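You operate a simulated robot arm through the tools that you are given. There is no shell and no other tool. Be economical: measure what you need, move in short steps, check, and stop when the job is done.

You are at the controls of a simulated robot arm. One attempt, no reset.

Task
Open the bypass tray.

It is judged by the outcome, as a careful person would: the job done as asked, and still so three seconds after it is handed in. It fails if anything else is knocked over, pushed out of place, dropped, spilled or broken.

Robot
A 6-joint arm with a two-finger parallel gripper, fixed in place. Base frame: the origin is at the foot of the arm, x ahead of it, y to its left, z up. Lengths are in m, angles in rad, forces in N, time in s.
Its first joint turns from -1.152 to 1.152 rad. Payload 2.45 kg.
The TCP is the grasp point between the finger pads, 0.024 m short of the fingertips. In the tool frame z runs along the fingers and y along their closing line. The gripper opens to 0.068 m. The fingers are 0.017 m wide and 0.01 m thick; the gripper's body (0.04 by 0.07 m) begins 0.041 m behind the TCP.
Orientation is that of the tool frame in the base frame, as [roll, pitch, yaw] about the fixed x, y, z axes, in that order (R = Rz(yaw) Ry(pitch) Rx(roll)). With the fingers straight down and closing along the base's y, the tool's x points along the base's -x, its y along +y and its z along -z.

Tools
- The arm moves only by the tool servo_tool. Its argument "plan" is a list of rows, each a list of 7 numbers: the shift along the base's x, y, z in m, then the turn, a rotation vector about the base's x, y, z in rad, then the finger opening in m, from 0 to 0.068. In form: [[tx, ty, tz, rx, ry, rz, claw], ...]. A call has 1 to 10 rows; each row shifts and turns the commanded pose from where the row before left it. A row lasts 0.2 s, in which the tool goes at most 0.05 m and 0.15 rad; a call with a longer step from one row to the next is refused whole, and so is a gripper value outside its range. Where a pose cannot be reached the arm comes as near as it can. A force on the tool above 40 N (or 10 N above the force at the start of the call, whichever is more), or a blocked arm, ends the call early, and 0.2 s more pass. Each finger travels about 0.108 m/s and halts on what it meets, pressing with about 34 N; the grip force reading is that of the motor and also rises with nothing between the fingers. The clock runs only during rows and for 0.2 s after the last one: add rows that do not move to give the fingers time. It gives the time, the measured TCP pose, the force on the tool (base axes), the opening and the grip force at its end, in the units of the frame above (readings bear some noise), and new pictures: "show" is both (left out), scene, wrist or none.
- Cameras (640 x 400 px; columns grow to the right, rows downward): "scene" is fixed at [0.1616, 0.415, 1.4518]; the picture's right is [-0.79, -0.62, 0.00], its down [-0.43, 0.54, -0.73] and it looks along [0.45, -0.57, -0.69] (base axes); focal length 312 px, centre (320, 200). "wrist" rides on the gripper at [0.084, 0.011, -0.075] in the tool frame; the picture's right is [-0.13, 0.99, 0.00], its down [-0.60, -0.08, -0.79] and it looks along [-0.79, -0.10, 0.61] (tool axes); focal length 251 px, centre (320, 200). There is no depth. A picture from a camera that has moved, and an enlarged one, comes with that camera's place and axes in the base frame and with its lens.
- zoom(camera, box): a new picture of the part [left, top, right, bottom] of that camera's present view, enlarged. It takes no simulated time.
- close_job(): hands the job in; it is judged then, once.

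Work in short steps. Places have to be worked out from the pictures, the camera data and where the tool is seen: move nearer, look again, correct. Check each grasp and each placing, and mend what went wrong. You have 90 turns and 200 pictures in all, those below and enlarged ones among them. Open the gripper and draw the arm clear of the work before you hand the job in, unless the task says otherwise; then end with one line.

The tools are called after ">>>" as a command line: name --pt "numbers of a row" for each row, then --argument value for the rest, lists and objects as JSON in quotes. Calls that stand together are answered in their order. servo_tool: Moves the arm, as the interface text tells. Its arguments: {"type":"object","properties":{"plan":{"type":"array","items":{"type":"array","items":{"type":"number"}}},"show":{"type":"string","enum":["both","scene","wrist","none"]}},"required":["plan"]} The other tools are called the same way: zoom (camera, box) takes an enlarged picture of a part of a camera's view; close_job () hands the job in.

At the start:

```text
clock: 0.0
ee_pos: [0.435, 0.0179, 1.0464]
orientation: [-3.141, 0.002, -3.141]
contact_force: [0.3, -0.5, -0.6]
finger_gap: 0.068
grip_force: 0.0
```

scene: 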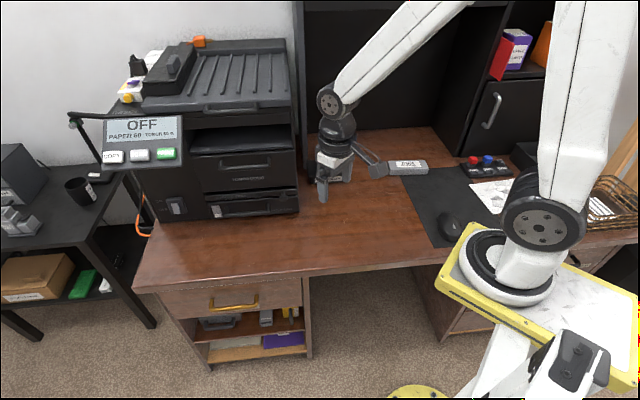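
wrist: 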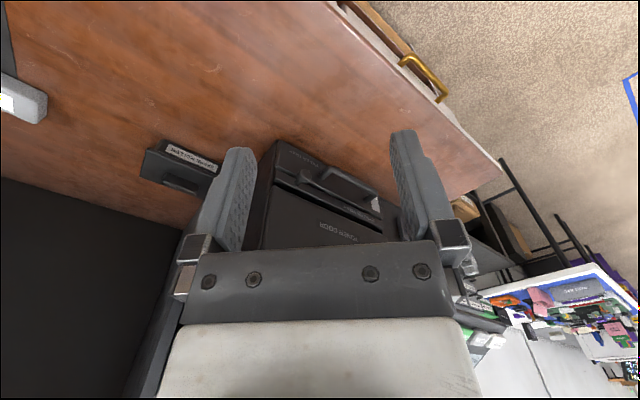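

I'll look more closely at the printer to find which part is the bypass tray.

>>> zoom --camera "scene" --box '[60, 90, 320, 252]'

>>> zoom --camera "wrist" --box '[130, 120, 450, 320]'

>>> zoom --camera "scene" --box '[170, 110, 310, 220]'

```text
2.46 times, centred on (190, 171) of scene
camera zoom: at [0.1616, 0.415, 1.4518], right [-0.79, -0.62, 0.0], down [-0.43, 0.54, -0.73], along [0.45, -0.57, -0.69], focal length 769 px, centre (640, 271)
```

zoom: 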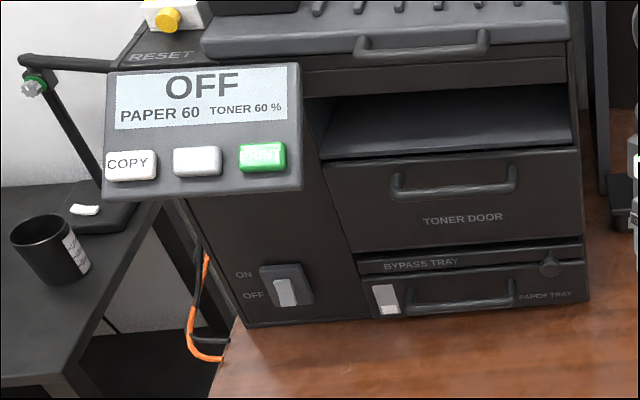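

```text
2.00 times, centred on (290, 220) of wrist
camera zoom: at [0.3513, 0.0281, 1.1214], right [0.13, 0.99, 0.0], down [0.6, -0.08, 0.79], along [0.79, -0.1, -0.61], focal length 503 px, centre (380, 160)
```

zoom: 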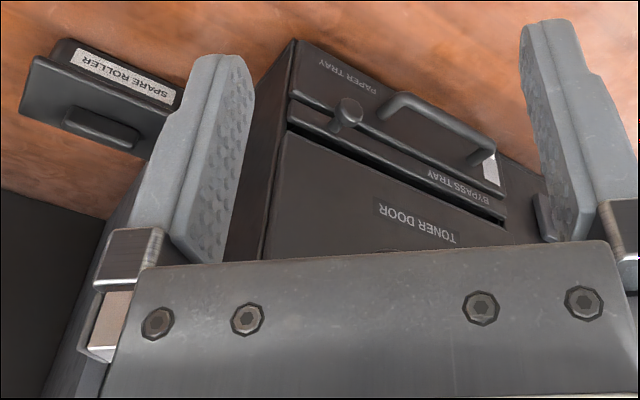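

```text
3.64 times, centred on (240, 165) of scene
camera zoom: at [0.1616, 0.415, 1.4518], right [-0.79, -0.62, 0.0], down [-0.43, 0.54, -0.73], along [0.45, -0.57, -0.69], focal length 1136 px, centre (611, 327)
```

zoom: 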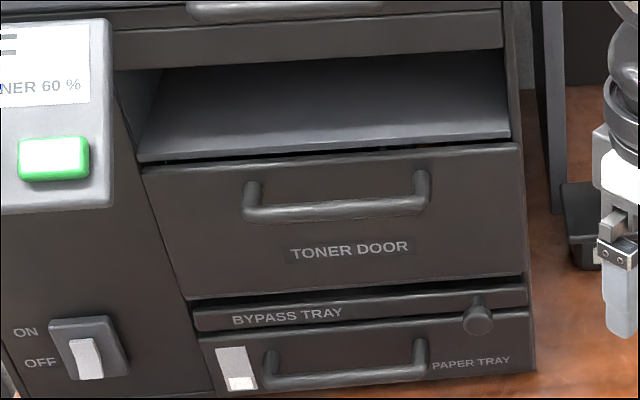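

The bypass tray is the slim panel with a round knob, which I triangulate to about (0.65, -0.04, 0.84). The printer front faces roughly (-0.7, 0.7, 0), so I'll turn and tilt to face it from a standoff.

>>> servo_tool --pt "0.01 0.008 -0.01 0 0 -0.131 0.068" --pt "0.01 0.008 -0.01 0 0 -0.131 0.068" --pt "0.01 0.008 -0.01 0 0 -0.131 0.068" --pt "0.01 0.008 -0.01 0 0 -0.131 0.068" --pt "0.01 0.008 -0.01 0 0 -0.131 0.068" --pt "0.01 0.008 -0.01 0 0 -0.13 0.068" --pt "0.01 0.005 -0.01 -0.1 -0.1 0 0.068" --pt "0.01 0.005 -0.01 -0.1 -0.1 0 0.068" --pt "0.01 0.005 -0.01 -0.1 -0.1 0 0.068" --pt "0.01 0 -0.01 -0.1 -0.1 0 0.068"

```text
clock: 2.2
ee_pos: [0.5356, 0.0799, 0.9442]
orientation: [3.141, 0.569, 2.357]
contact_force: [0.1, 0.2, 0.0]
finger_gap: 0.0682
grip_force: 0.1
camera wrist: at [0.4648, 0.1659, 0.9629], right [0.78, 0.62, 0.07], down [0.0, -0.11, 0.99], along [0.63, -0.77, -0.09], focal length 251 px, centre (320, 200)
```

scene: 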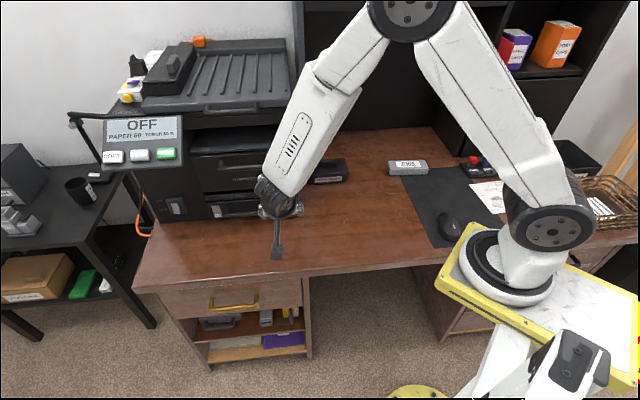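
wrist: 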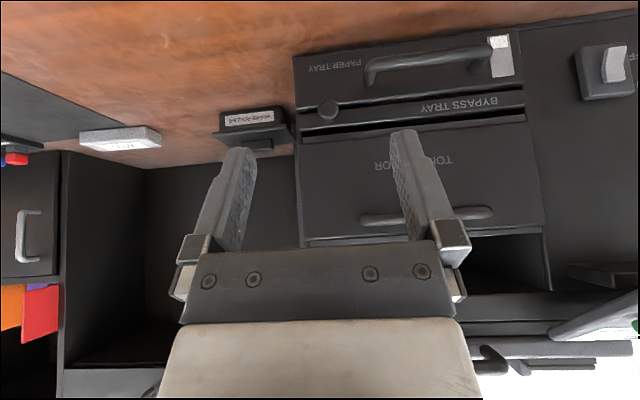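

Both views agree on the knob at about (0.648, -0.034, 0.840). I'll tilt to about 45° and move to a standoff along the approach line, with a narrower opening to miss the handles.

>>> servo_tool --pt "0.015 -0.016 -0.009 -0.035 -0.035 0 0.046" --pt "0.015 -0.016 -0.009 -0.035 -0.035 0 0.046" --pt "0.015 -0.016 -0.009 -0.035 -0.035 0 0.046" --pt "0.016 -0.016 -0.009 -0.035 -0.035 0 0.046" --pt "0 0 0 0 0 0 0.046"

>>> zoom --camera "wrist" --box '[220, 20, 540, 220]'

>>> zoom --camera "scene" --box '[190, 130, 350, 230]'

```text
clock: 3.4
ee_pos: [0.5973, 0.0135, 0.9095]
orientation: [-3.14, 0.767, 2.357]
contact_force: [-0.2, -0.2, 0.0]
finger_gap: 0.0458
grip_force: 0.2
camera wrist: at [0.5244, 0.1005, 0.9051], right [0.77, 0.63, 0.09], down [-0.14, 0.03, 0.99], along [0.63, -0.77, 0.11], focal length 251 px, centre (320, 200)
```

scene: 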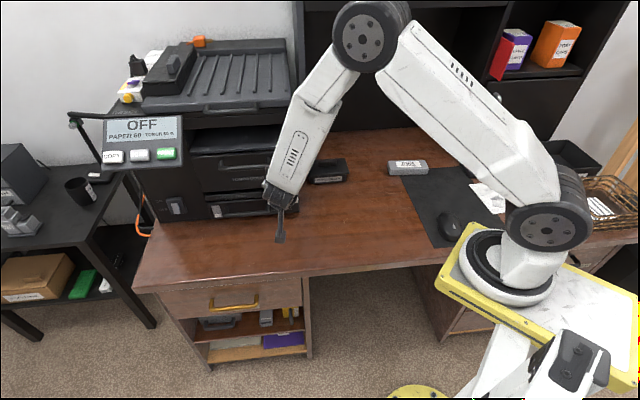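
wrist: 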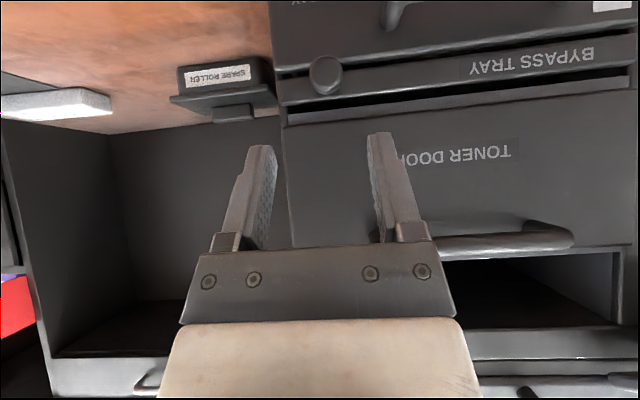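

```text
2.00 times, centred on (380, 120) of wrist
camera zoom: at [0.5244, 0.1005, 0.9051], right [0.77, 0.63, 0.09], down [-0.14, 0.03, 0.99], along [0.63, -0.77, 0.11], focal length 503 px, centre (200, 360)
```

zoom: 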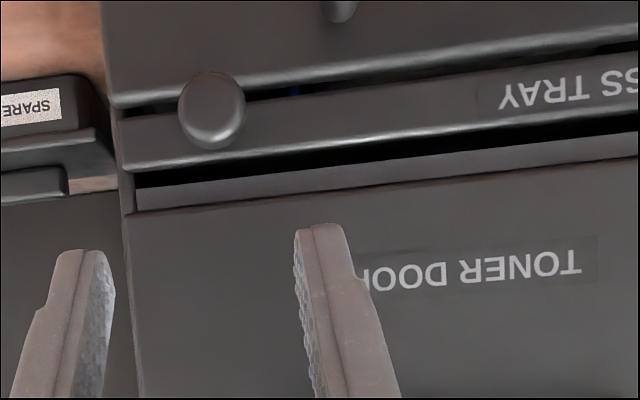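

```text
4.00 times, centred on (270, 180) of scene
camera zoom: at [0.1616, 0.415, 1.4518], right [-0.79, -0.62, 0.0], down [-0.43, 0.54, -0.73], along [0.45, -0.57, -0.69], focal length 1249 px, centre (520, 280)
```

zoom: 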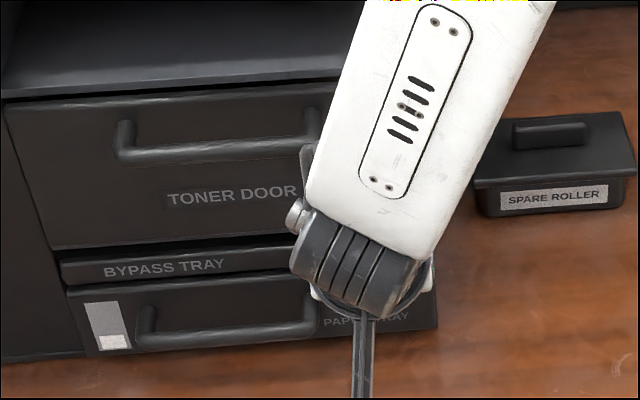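

Fingers are laterally aligned with the knob. I'll advance about two-thirds of the way along the tool axis and look again.

>>> servo_tool --pt "0.01 -0.009 -0.014 0 0 0 0.046" --pt "0.01 -0.009 -0.014 0 0 0 0.046" --pt "0.01 -0.009 -0.013 0 0 0 0.046" --pt "0 0 0 0 0 0 0.046" --show "wrist"

>>> zoom --camera "wrist" --box '[200, 20, 520, 220]'

```text
clock: 4.4
ee_pos: [0.6263, -0.0108, 0.8695]
orientation: [-3.141, 0.762, 2.356]
contact_force: [0.0, 0.0, -0.3]
finger_gap: 0.046
grip_force: 0.0
camera wrist: at [0.5552, 0.0762, 0.8652], right [0.77, 0.64, 0.09], down [-0.14, 0.02, 0.99], along [0.63, -0.77, 0.11], focal length 251 px, centre (320, 200)
```

wrist: 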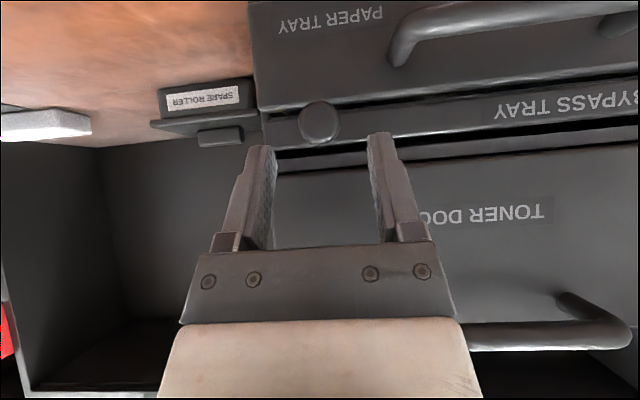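

```text
2.00 times, centred on (360, 120) of wrist
camera zoom: at [0.5552, 0.0762, 0.8652], right [0.77, 0.64, 0.09], down [-0.14, 0.02, 0.99], along [0.63, -0.77, 0.11], focal length 503 px, centre (240, 360)
```

zoom: 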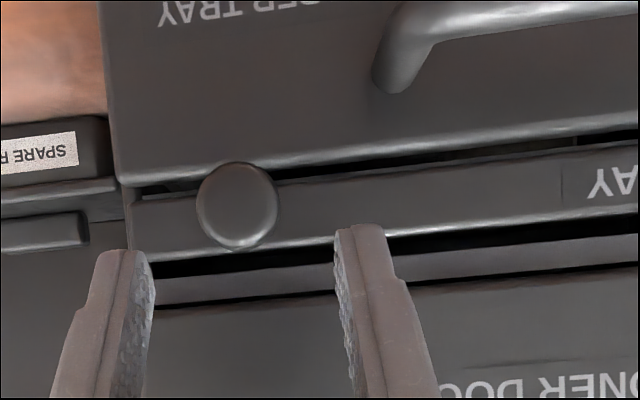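

Refined knob estimate is (0.650, -0.036, 0.838), still centred between the fingers. I'll finish the approach.

>>> servo_tool --pt "0.006 -0.006 -0.008 0 0 0 0.046" --pt "0.006 -0.006 -0.008 0 0 0 0.046" --pt "0.006 -0.006 -0.007 0 0 0 0.046" --pt "0 0 0 0 0 0 0.046"

>>> zoom --camera "wrist" --box '[200, 60, 440, 210]'

```text
clock: 5.4
ee_pos: [0.6446, -0.029, 0.8442]
orientation: [-3.141, 0.764, 2.357]
contact_force: [0.1, 0.7, -1.0]
finger_gap: 0.0462
grip_force: 0.0
camera wrist: at [0.5726, 0.0579, 0.8415], right [0.77, 0.64, 0.09], down [-0.14, 0.02, 0.99], along [0.63, -0.77, 0.11], focal length 251 px, centre (320, 200)
```

scene: 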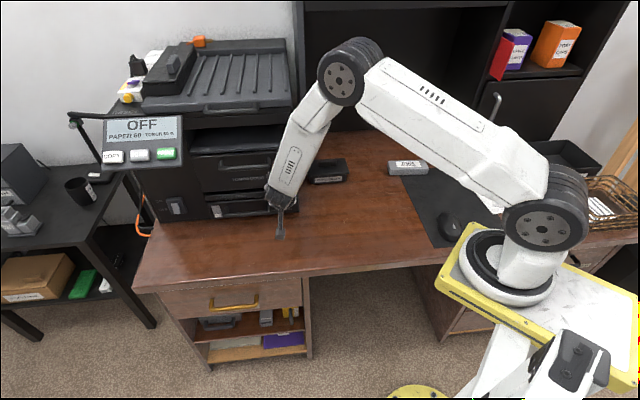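
wrist: 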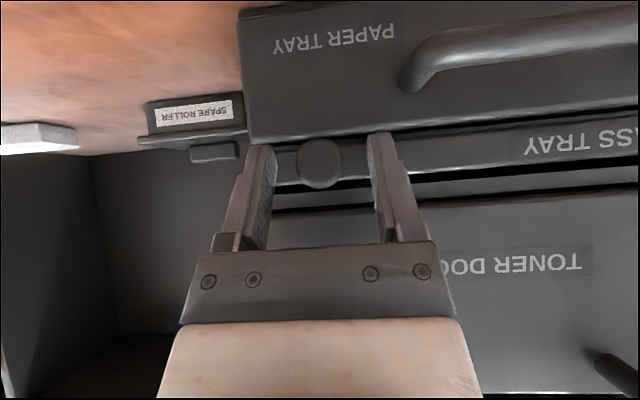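

```text
2.67 times, centred on (320, 135) of wrist
camera zoom: at [0.5726, 0.0579, 0.8415], right [0.77, 0.64, 0.09], down [-0.14, 0.02, 0.99], along [0.63, -0.77, 0.11], focal length 670 px, centre (320, 373)
```

zoom: 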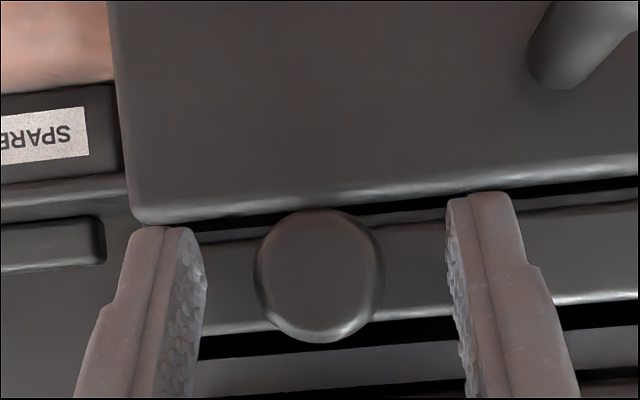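

The knob lies between the fingertips. I'll close on it.

>>> servo_tool --pt "0 0 0 0 0 0 0.03" --pt "0 0 0 0 0 0 0.01" --pt "0 0 0 0 0 0 0.01" --show "none"

>>> zoom --camera "wrist" --box '[200, 60, 440, 210]'

```text
clock: 6.2
ee_pos: [0.6441, -0.0294, 0.8456]
orientation: [-3.142, 0.764, 2.356]
contact_force: [-1.1, -0.9, -0.4]
finger_gap: 0.0231
grip_force: 39.3
```

```text
2.67 times, centred on (320, 135) of wrist
camera zoom: at [0.5725, 0.0579, 0.8416], right [0.77, 0.63, 0.09], down [-0.14, 0.03, 0.99], along [0.63, -0.77, 0.11], focal length 670 px, centre (320, 373)
```

zoom: 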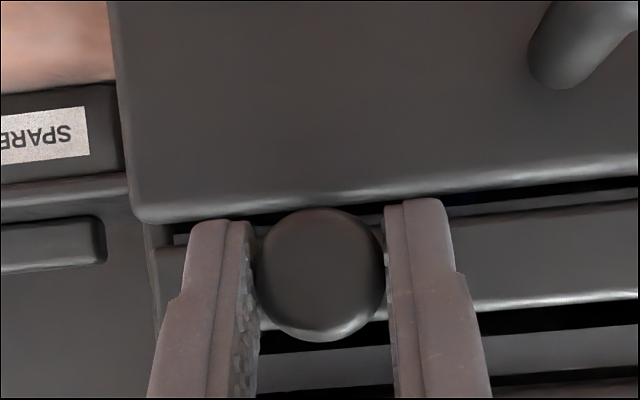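

The knob is held at a 23 mm gap. I'll pull a little straight out along (-0.71, 0.71, 0) to see how the tray moves.

>>> servo_tool --pt "-0.005 0.005 0 0 0 0 0.01" --pt "-0.005 0.005 0 0 0 0 0.01" --pt "-0.005 0.005 0 0 0 0 0.01"

>>> zoom --camera "scene" --box '[190, 150, 350, 250]'

```text
clock: 7.0
ee_pos: [0.6291, -0.0133, 0.8463]
orientation: [3.141, 0.764, 2.358]
contact_force: [1.8, 0.5, -6.8]
finger_gap: 0.0231
grip_force: 39.8
camera wrist: at [0.5569, 0.0731, 0.8417], right [0.77, 0.64, 0.09], down [-0.13, 0.02, 0.99], along [0.63, -0.77, 0.1], focal length 251 px, centre (320, 200)
```

scene: 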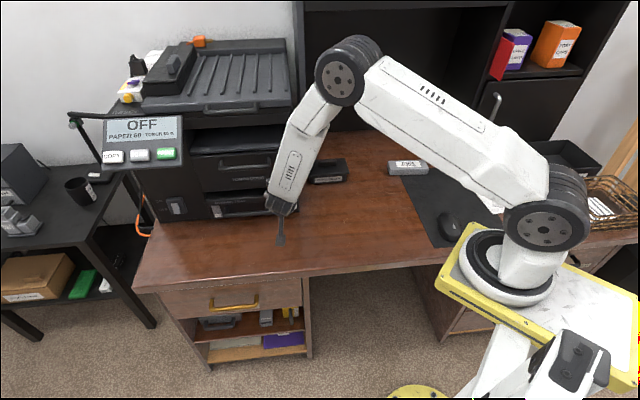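
wrist: 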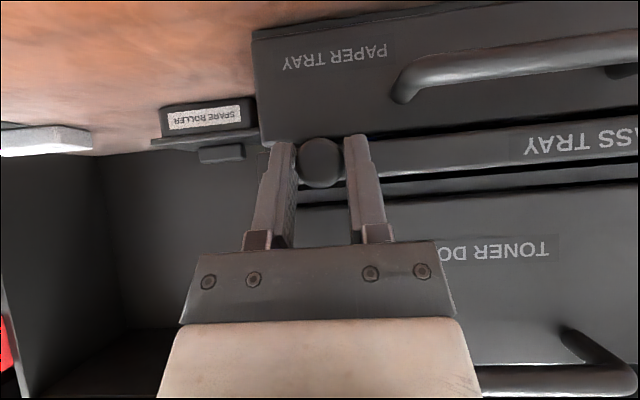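

```text
4.00 times, centred on (270, 200) of scene
camera zoom: at [0.1617, 0.415, 1.4518], right [-0.79, -0.62, 0.0], down [-0.43, 0.54, -0.73], along [0.45, -0.57, -0.69], focal length 1249 px, centre (520, 200)
```

zoom: 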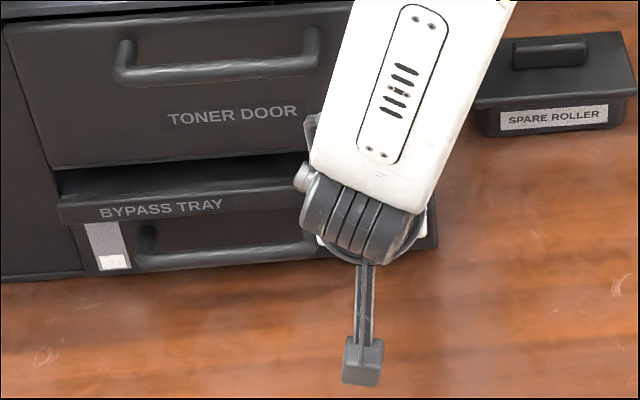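

The tray slides out like a drawer with low force and the rest of the printer stays put. I'll continue pulling.

>>> servo_tool --pt "-0.007 0.007 0 0 0 0 0.01" --pt "-0.007 0.007 0 0 0 0 0.01" --pt "-0.007 0.007 0 0 0 0 0.01" --pt "-0.007 0.007 0 0 0 0 0.01" --pt "-0.007 0.007 0 0 0 0 0.01"

>>> zoom --camera "scene" --box '[190, 150, 350, 250]'

```text
clock: 8.2
ee_pos: [0.5948, 0.0214, 0.8456]
orientation: [-3.141, 0.766, 2.357]
contact_force: [-1.2, -4.2, -9.3]
finger_gap: 0.0232
grip_force: 40.0
camera wrist: at [0.5224, 0.1081, 0.8418], right [0.77, 0.63, 0.09], down [-0.13, 0.03, 0.99], along [0.63, -0.77, 0.1], focal length 251 px, centre (320, 200)
```

scene: 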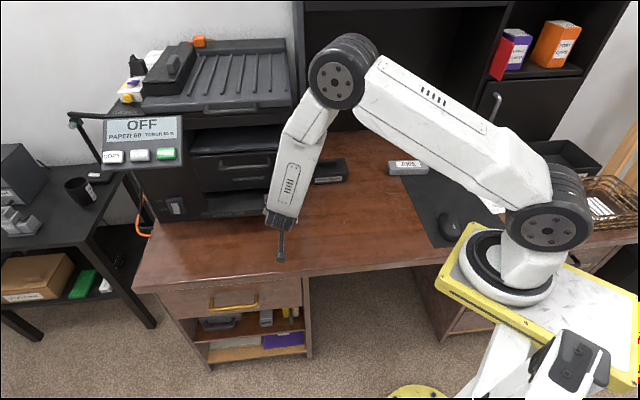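
wrist: 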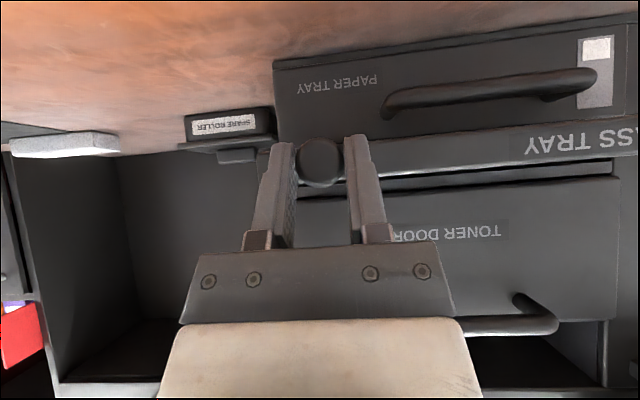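

```text
4.00 times, centred on (270, 200) of scene
camera zoom: at [0.1617, 0.4149, 1.4518], right [-0.79, -0.62, 0.0], down [-0.43, 0.54, -0.73], along [0.45, -0.57, -0.69], focal length 1249 px, centre (520, 200)
```

zoom: 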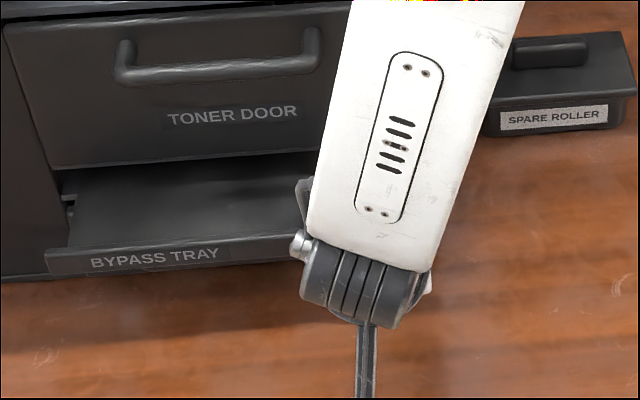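

It's about 7 cm out and moving smoothly. I'll keep going.

>>> servo_tool --pt "-0.006 0.006 0 0 0 0 0.01" --pt "-0.006 0.006 0 0 0 0 0.01" --pt "-0.006 0.006 0 0 0 0 0.01" --pt "-0.006 0.006 0 0 0 0 0.01" --pt "-0.006 0.006 0 0 0 0 0.01" --pt "0 0 0 0 0 0 0.01"

>>> zoom --camera "scene" --box '[190, 150, 350, 250]'

```text
clock: 9.6
ee_pos: [0.5653, 0.0504, 0.846]
orientation: [-3.141, 0.765, 2.354]
contact_force: [-11.2, -10.4, -7.3]
finger_gap: 0.0234
grip_force: 39.5
camera wrist: at [0.4934, 0.1375, 0.8418], right [0.77, 0.63, 0.09], down [-0.14, 0.03, 0.99], along [0.62, -0.77, 0.11], focal length 251 px, centre (320, 200)
```

scene: 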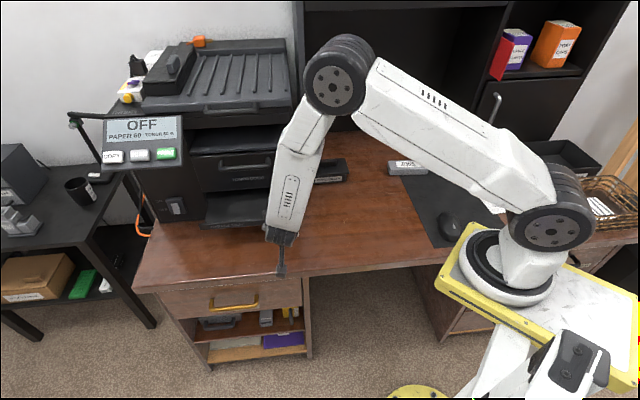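
wrist: 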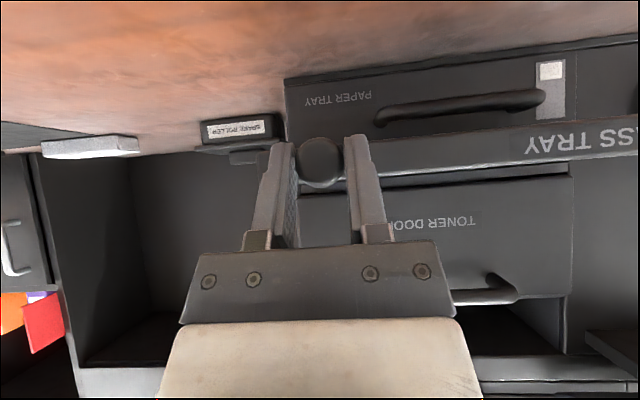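

```text
4.00 times, centred on (270, 200) of scene
camera zoom: at [0.1615, 0.4148, 1.4519], right [-0.79, -0.62, 0.0], down [-0.42, 0.54, -0.73], along [0.45, -0.57, -0.69], focal length 1249 px, centre (520, 200)
```

zoom: 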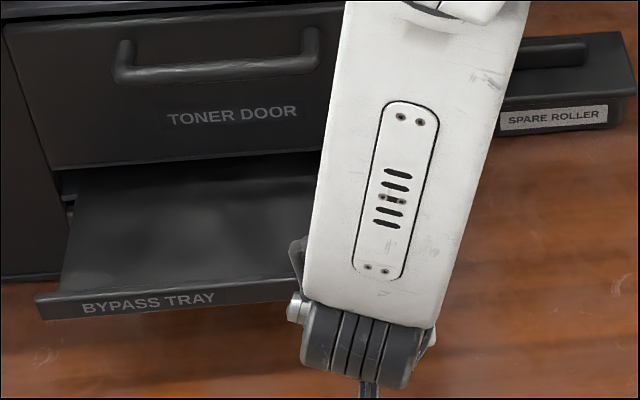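

The tray is 11 cm out. A sideways load of about 15 N shows my pull line is slightly off, so I'll relax it with a small lateral correction and continue.

>>> servo_tool --pt "-0.0015 -0.0015 0 0 0 0 0.01" --pt "-0.0065 0.0055 0 0 0 0 0.01" --pt "-0.0065 0.0055 0 0 0 0 0.01" --pt "-0.0065 0.0055 0 0 0 0 0.01" --pt "-0.0065 0.0055 0 0 0 0 0.01" --pt "0 0 0 0 0 0 0.01"

>>> zoom --camera "scene" --box '[190, 150, 350, 250]'

```text
clock: 11.0
ee_pos: [0.5415, 0.0735, 0.8506]
orientation: [3.126, 0.778, 2.346]
contact_force: [18.4, 0.7, 31.8]
finger_gap: 0.0218
grip_force: 37.7
camera wrist: at [0.4696, 0.1604, 0.8465], right [0.77, 0.64, 0.1], down [-0.15, 0.03, 0.99], along [0.63, -0.77, 0.12], focal length 251 px, centre (320, 200)
```

scene: 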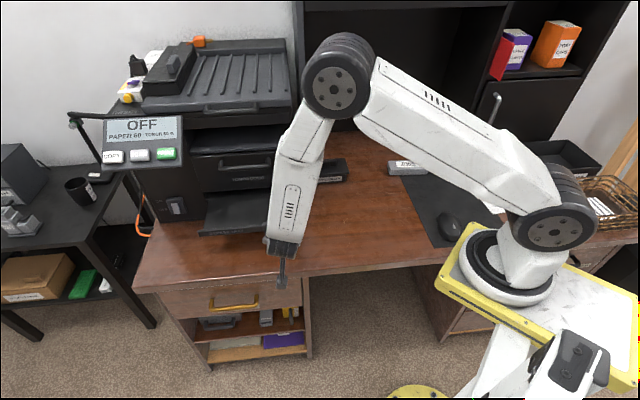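
wrist: 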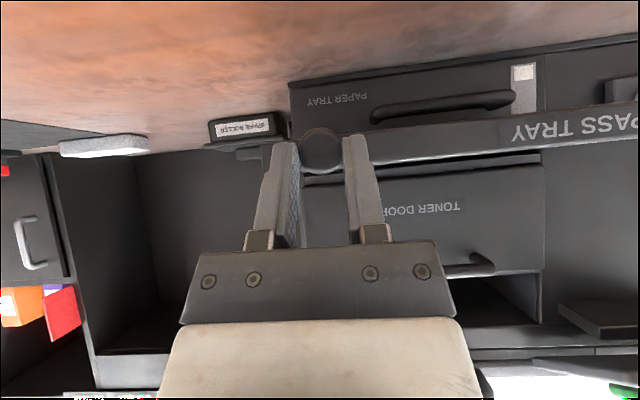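

```text
4.00 times, centred on (270, 200) of scene
camera zoom: at [0.1614, 0.415, 1.4518], right [-0.79, -0.62, 0.0], down [-0.42, 0.54, -0.73], along [0.45, -0.57, -0.69], focal length 1249 px, centre (520, 200)
```

zoom: 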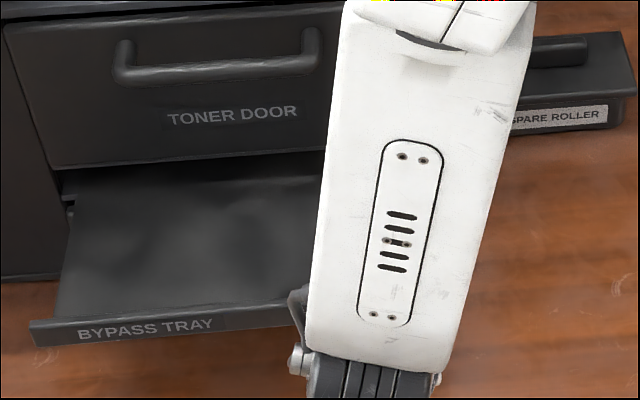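

The load jumped and the fingers began sliding on the knob, so the tray seems to be at its end stop after about 13 cm. I'll ease the load, then open.

>>> servo_tool --pt "0.002 -0.002 0.002 0 0 0 0.01" --pt "0.001 -0.001 0.001 0 0 0 0.01" --show "wrist"

>>> zoom --camera "wrist" --box '[200, 60, 440, 210]'

```text
clock: 11.6
ee_pos: [0.5431, 0.0713, 0.8521]
orientation: [3.133, 0.766, 2.353]
contact_force: [17.1, 19.7, 10.5]
finger_gap: 0.0218
grip_force: 38.8
camera wrist: at [0.4701, 0.159, 0.8477], right [0.76, 0.64, 0.1], down [-0.14, 0.02, 0.99], along [0.63, -0.77, 0.11], focal length 251 px, centre (320, 200)
```

wrist: 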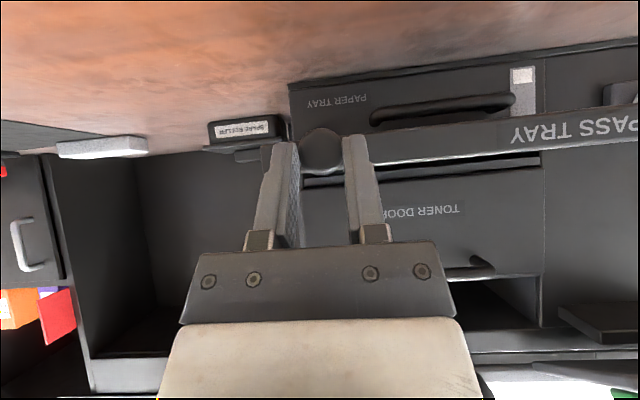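

```text
2.67 times, centred on (320, 135) of wrist
camera zoom: at [0.4701, 0.159, 0.8477], right [0.76, 0.64, 0.1], down [-0.14, 0.02, 0.99], along [0.63, -0.77, 0.11], focal length 670 px, centre (320, 373)
```

zoom: 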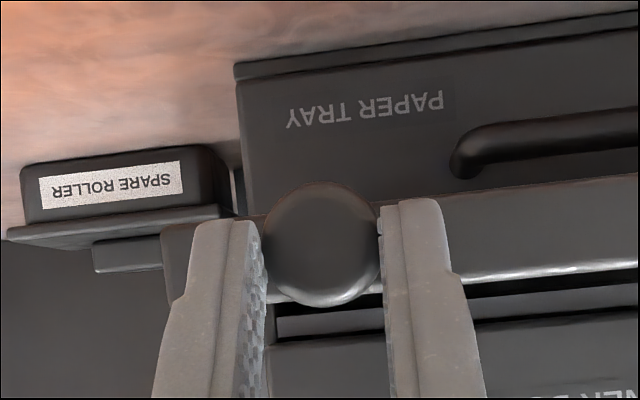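

The tray is still at its stop with some sideways load. I'll shift back laterally and open the fingers.

>>> servo_tool --pt "0.001 0.001 0 0 0 0 0.01" --pt "0 0 0 0 0 0 0.035" --pt "0 0 0 0 0 0 0.045" --pt "0 0 0 0 0 0 0.045" --show "wrist"

>>> zoom --camera "wrist" --box '[200, 60, 440, 210]'

```text
clock: 12.6
ee_pos: [0.5391, 0.0698, 0.8485]
orientation: [-3.14, 0.765, 2.356]
contact_force: [0.6, -0.5, -0.5]
finger_gap: 0.0448
grip_force: 0.1
camera wrist: at [0.4676, 0.1573, 0.845], right [0.77, 0.63, 0.09], down [-0.13, 0.03, 0.99], along [0.63, -0.77, 0.1], focal length 251 px, centre (320, 200)
```

wrist: 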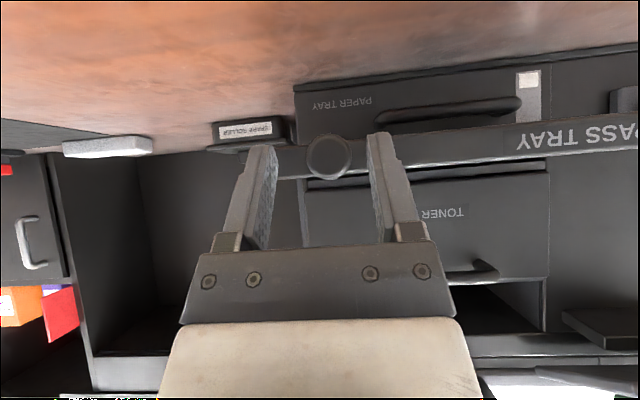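

```text
2.67 times, centred on (320, 135) of wrist
camera zoom: at [0.4676, 0.1573, 0.845], right [0.77, 0.63, 0.09], down [-0.13, 0.03, 0.99], along [0.63, -0.77, 0.1], focal length 670 px, centre (320, 373)
```

zoom: 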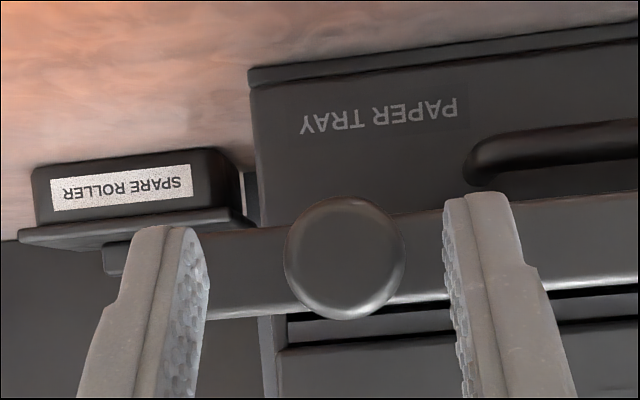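

The knob is free and the tray stayed out. I'll back off along the tool axis.

>>> servo_tool --pt "-0.01 0.01 0.014 0 0 0 0.045" --pt "-0.012 0.012 0.017 0 0 0 0.045" --pt "-0.015 0.015 0.02 0 0 0 0.045" --pt "-0.015 0.015 0.03 0 0 0 0.045" --pt "-0.015 0.005 0.035 0.07 0.07 0 0.045" --pt "-0.015 0 0.035 0.07 0.07 0 0.045" --pt "-0.015 -0.01 0.03 0.07 0.07 0 0.045" --pt "-0.015 -0.03 0.03 0.07 0.07 0 0.045" --pt "-0.015 -0.03 0.02 0.07 0.07 0 0.045"

>>> zoom --camera "scene" --box '[150, 130, 390, 280]'

```text
clock: 14.6
ee_pos: [0.4147, 0.0556, 1.0778]
orientation: [3.14, 0.267, 2.355]
contact_force: [-0.7, -0.1, 0.0]
finger_gap: 0.045
grip_force: 0.0
camera wrist: at [0.3498, 0.1341, 1.1282], right [0.79, 0.61, 0.04], down [0.21, -0.32, 0.93], along [0.58, -0.72, -0.38], focal length 251 px, centre (320, 200)
```

scene: 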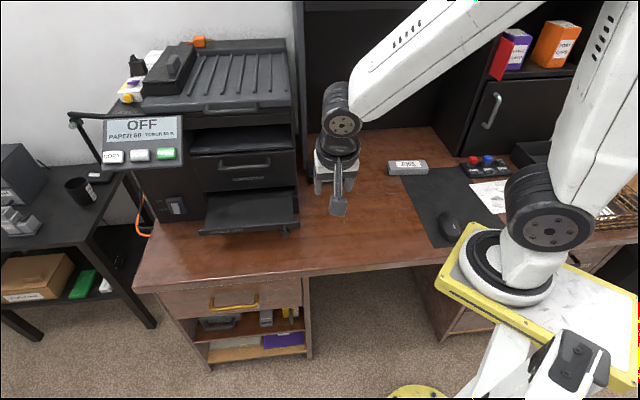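
wrist: 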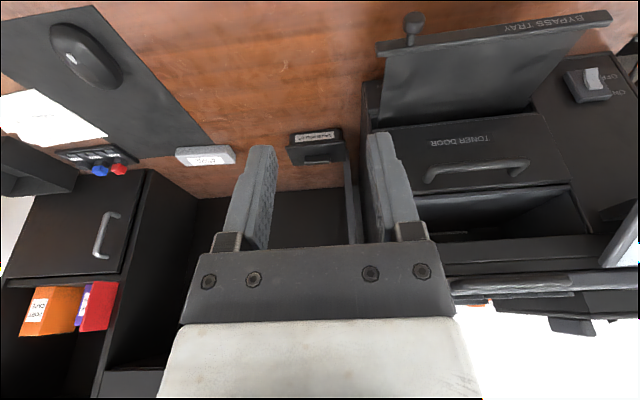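

```text
2.67 times, centred on (270, 205) of scene
camera zoom: at [0.1615, 0.415, 1.4518], right [-0.79, -0.62, 0.0], down [-0.43, 0.54, -0.73], along [0.45, -0.57, -0.69], focal length 833 px, centre (453, 187)
```

zoom: 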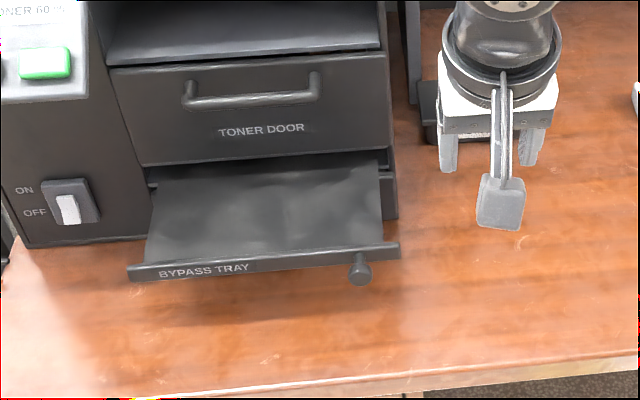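

The bypass tray is out to its stop, everything else is where it was, and the arm is clear with the gripper open. I'm handing the job in.

>>> close_job

```text
The job is handed in.
```

The bypass tray is open, pulled out about 13 cm to what appears to be its end stop; the printer and everything around it look undisturbed in the final pictures.
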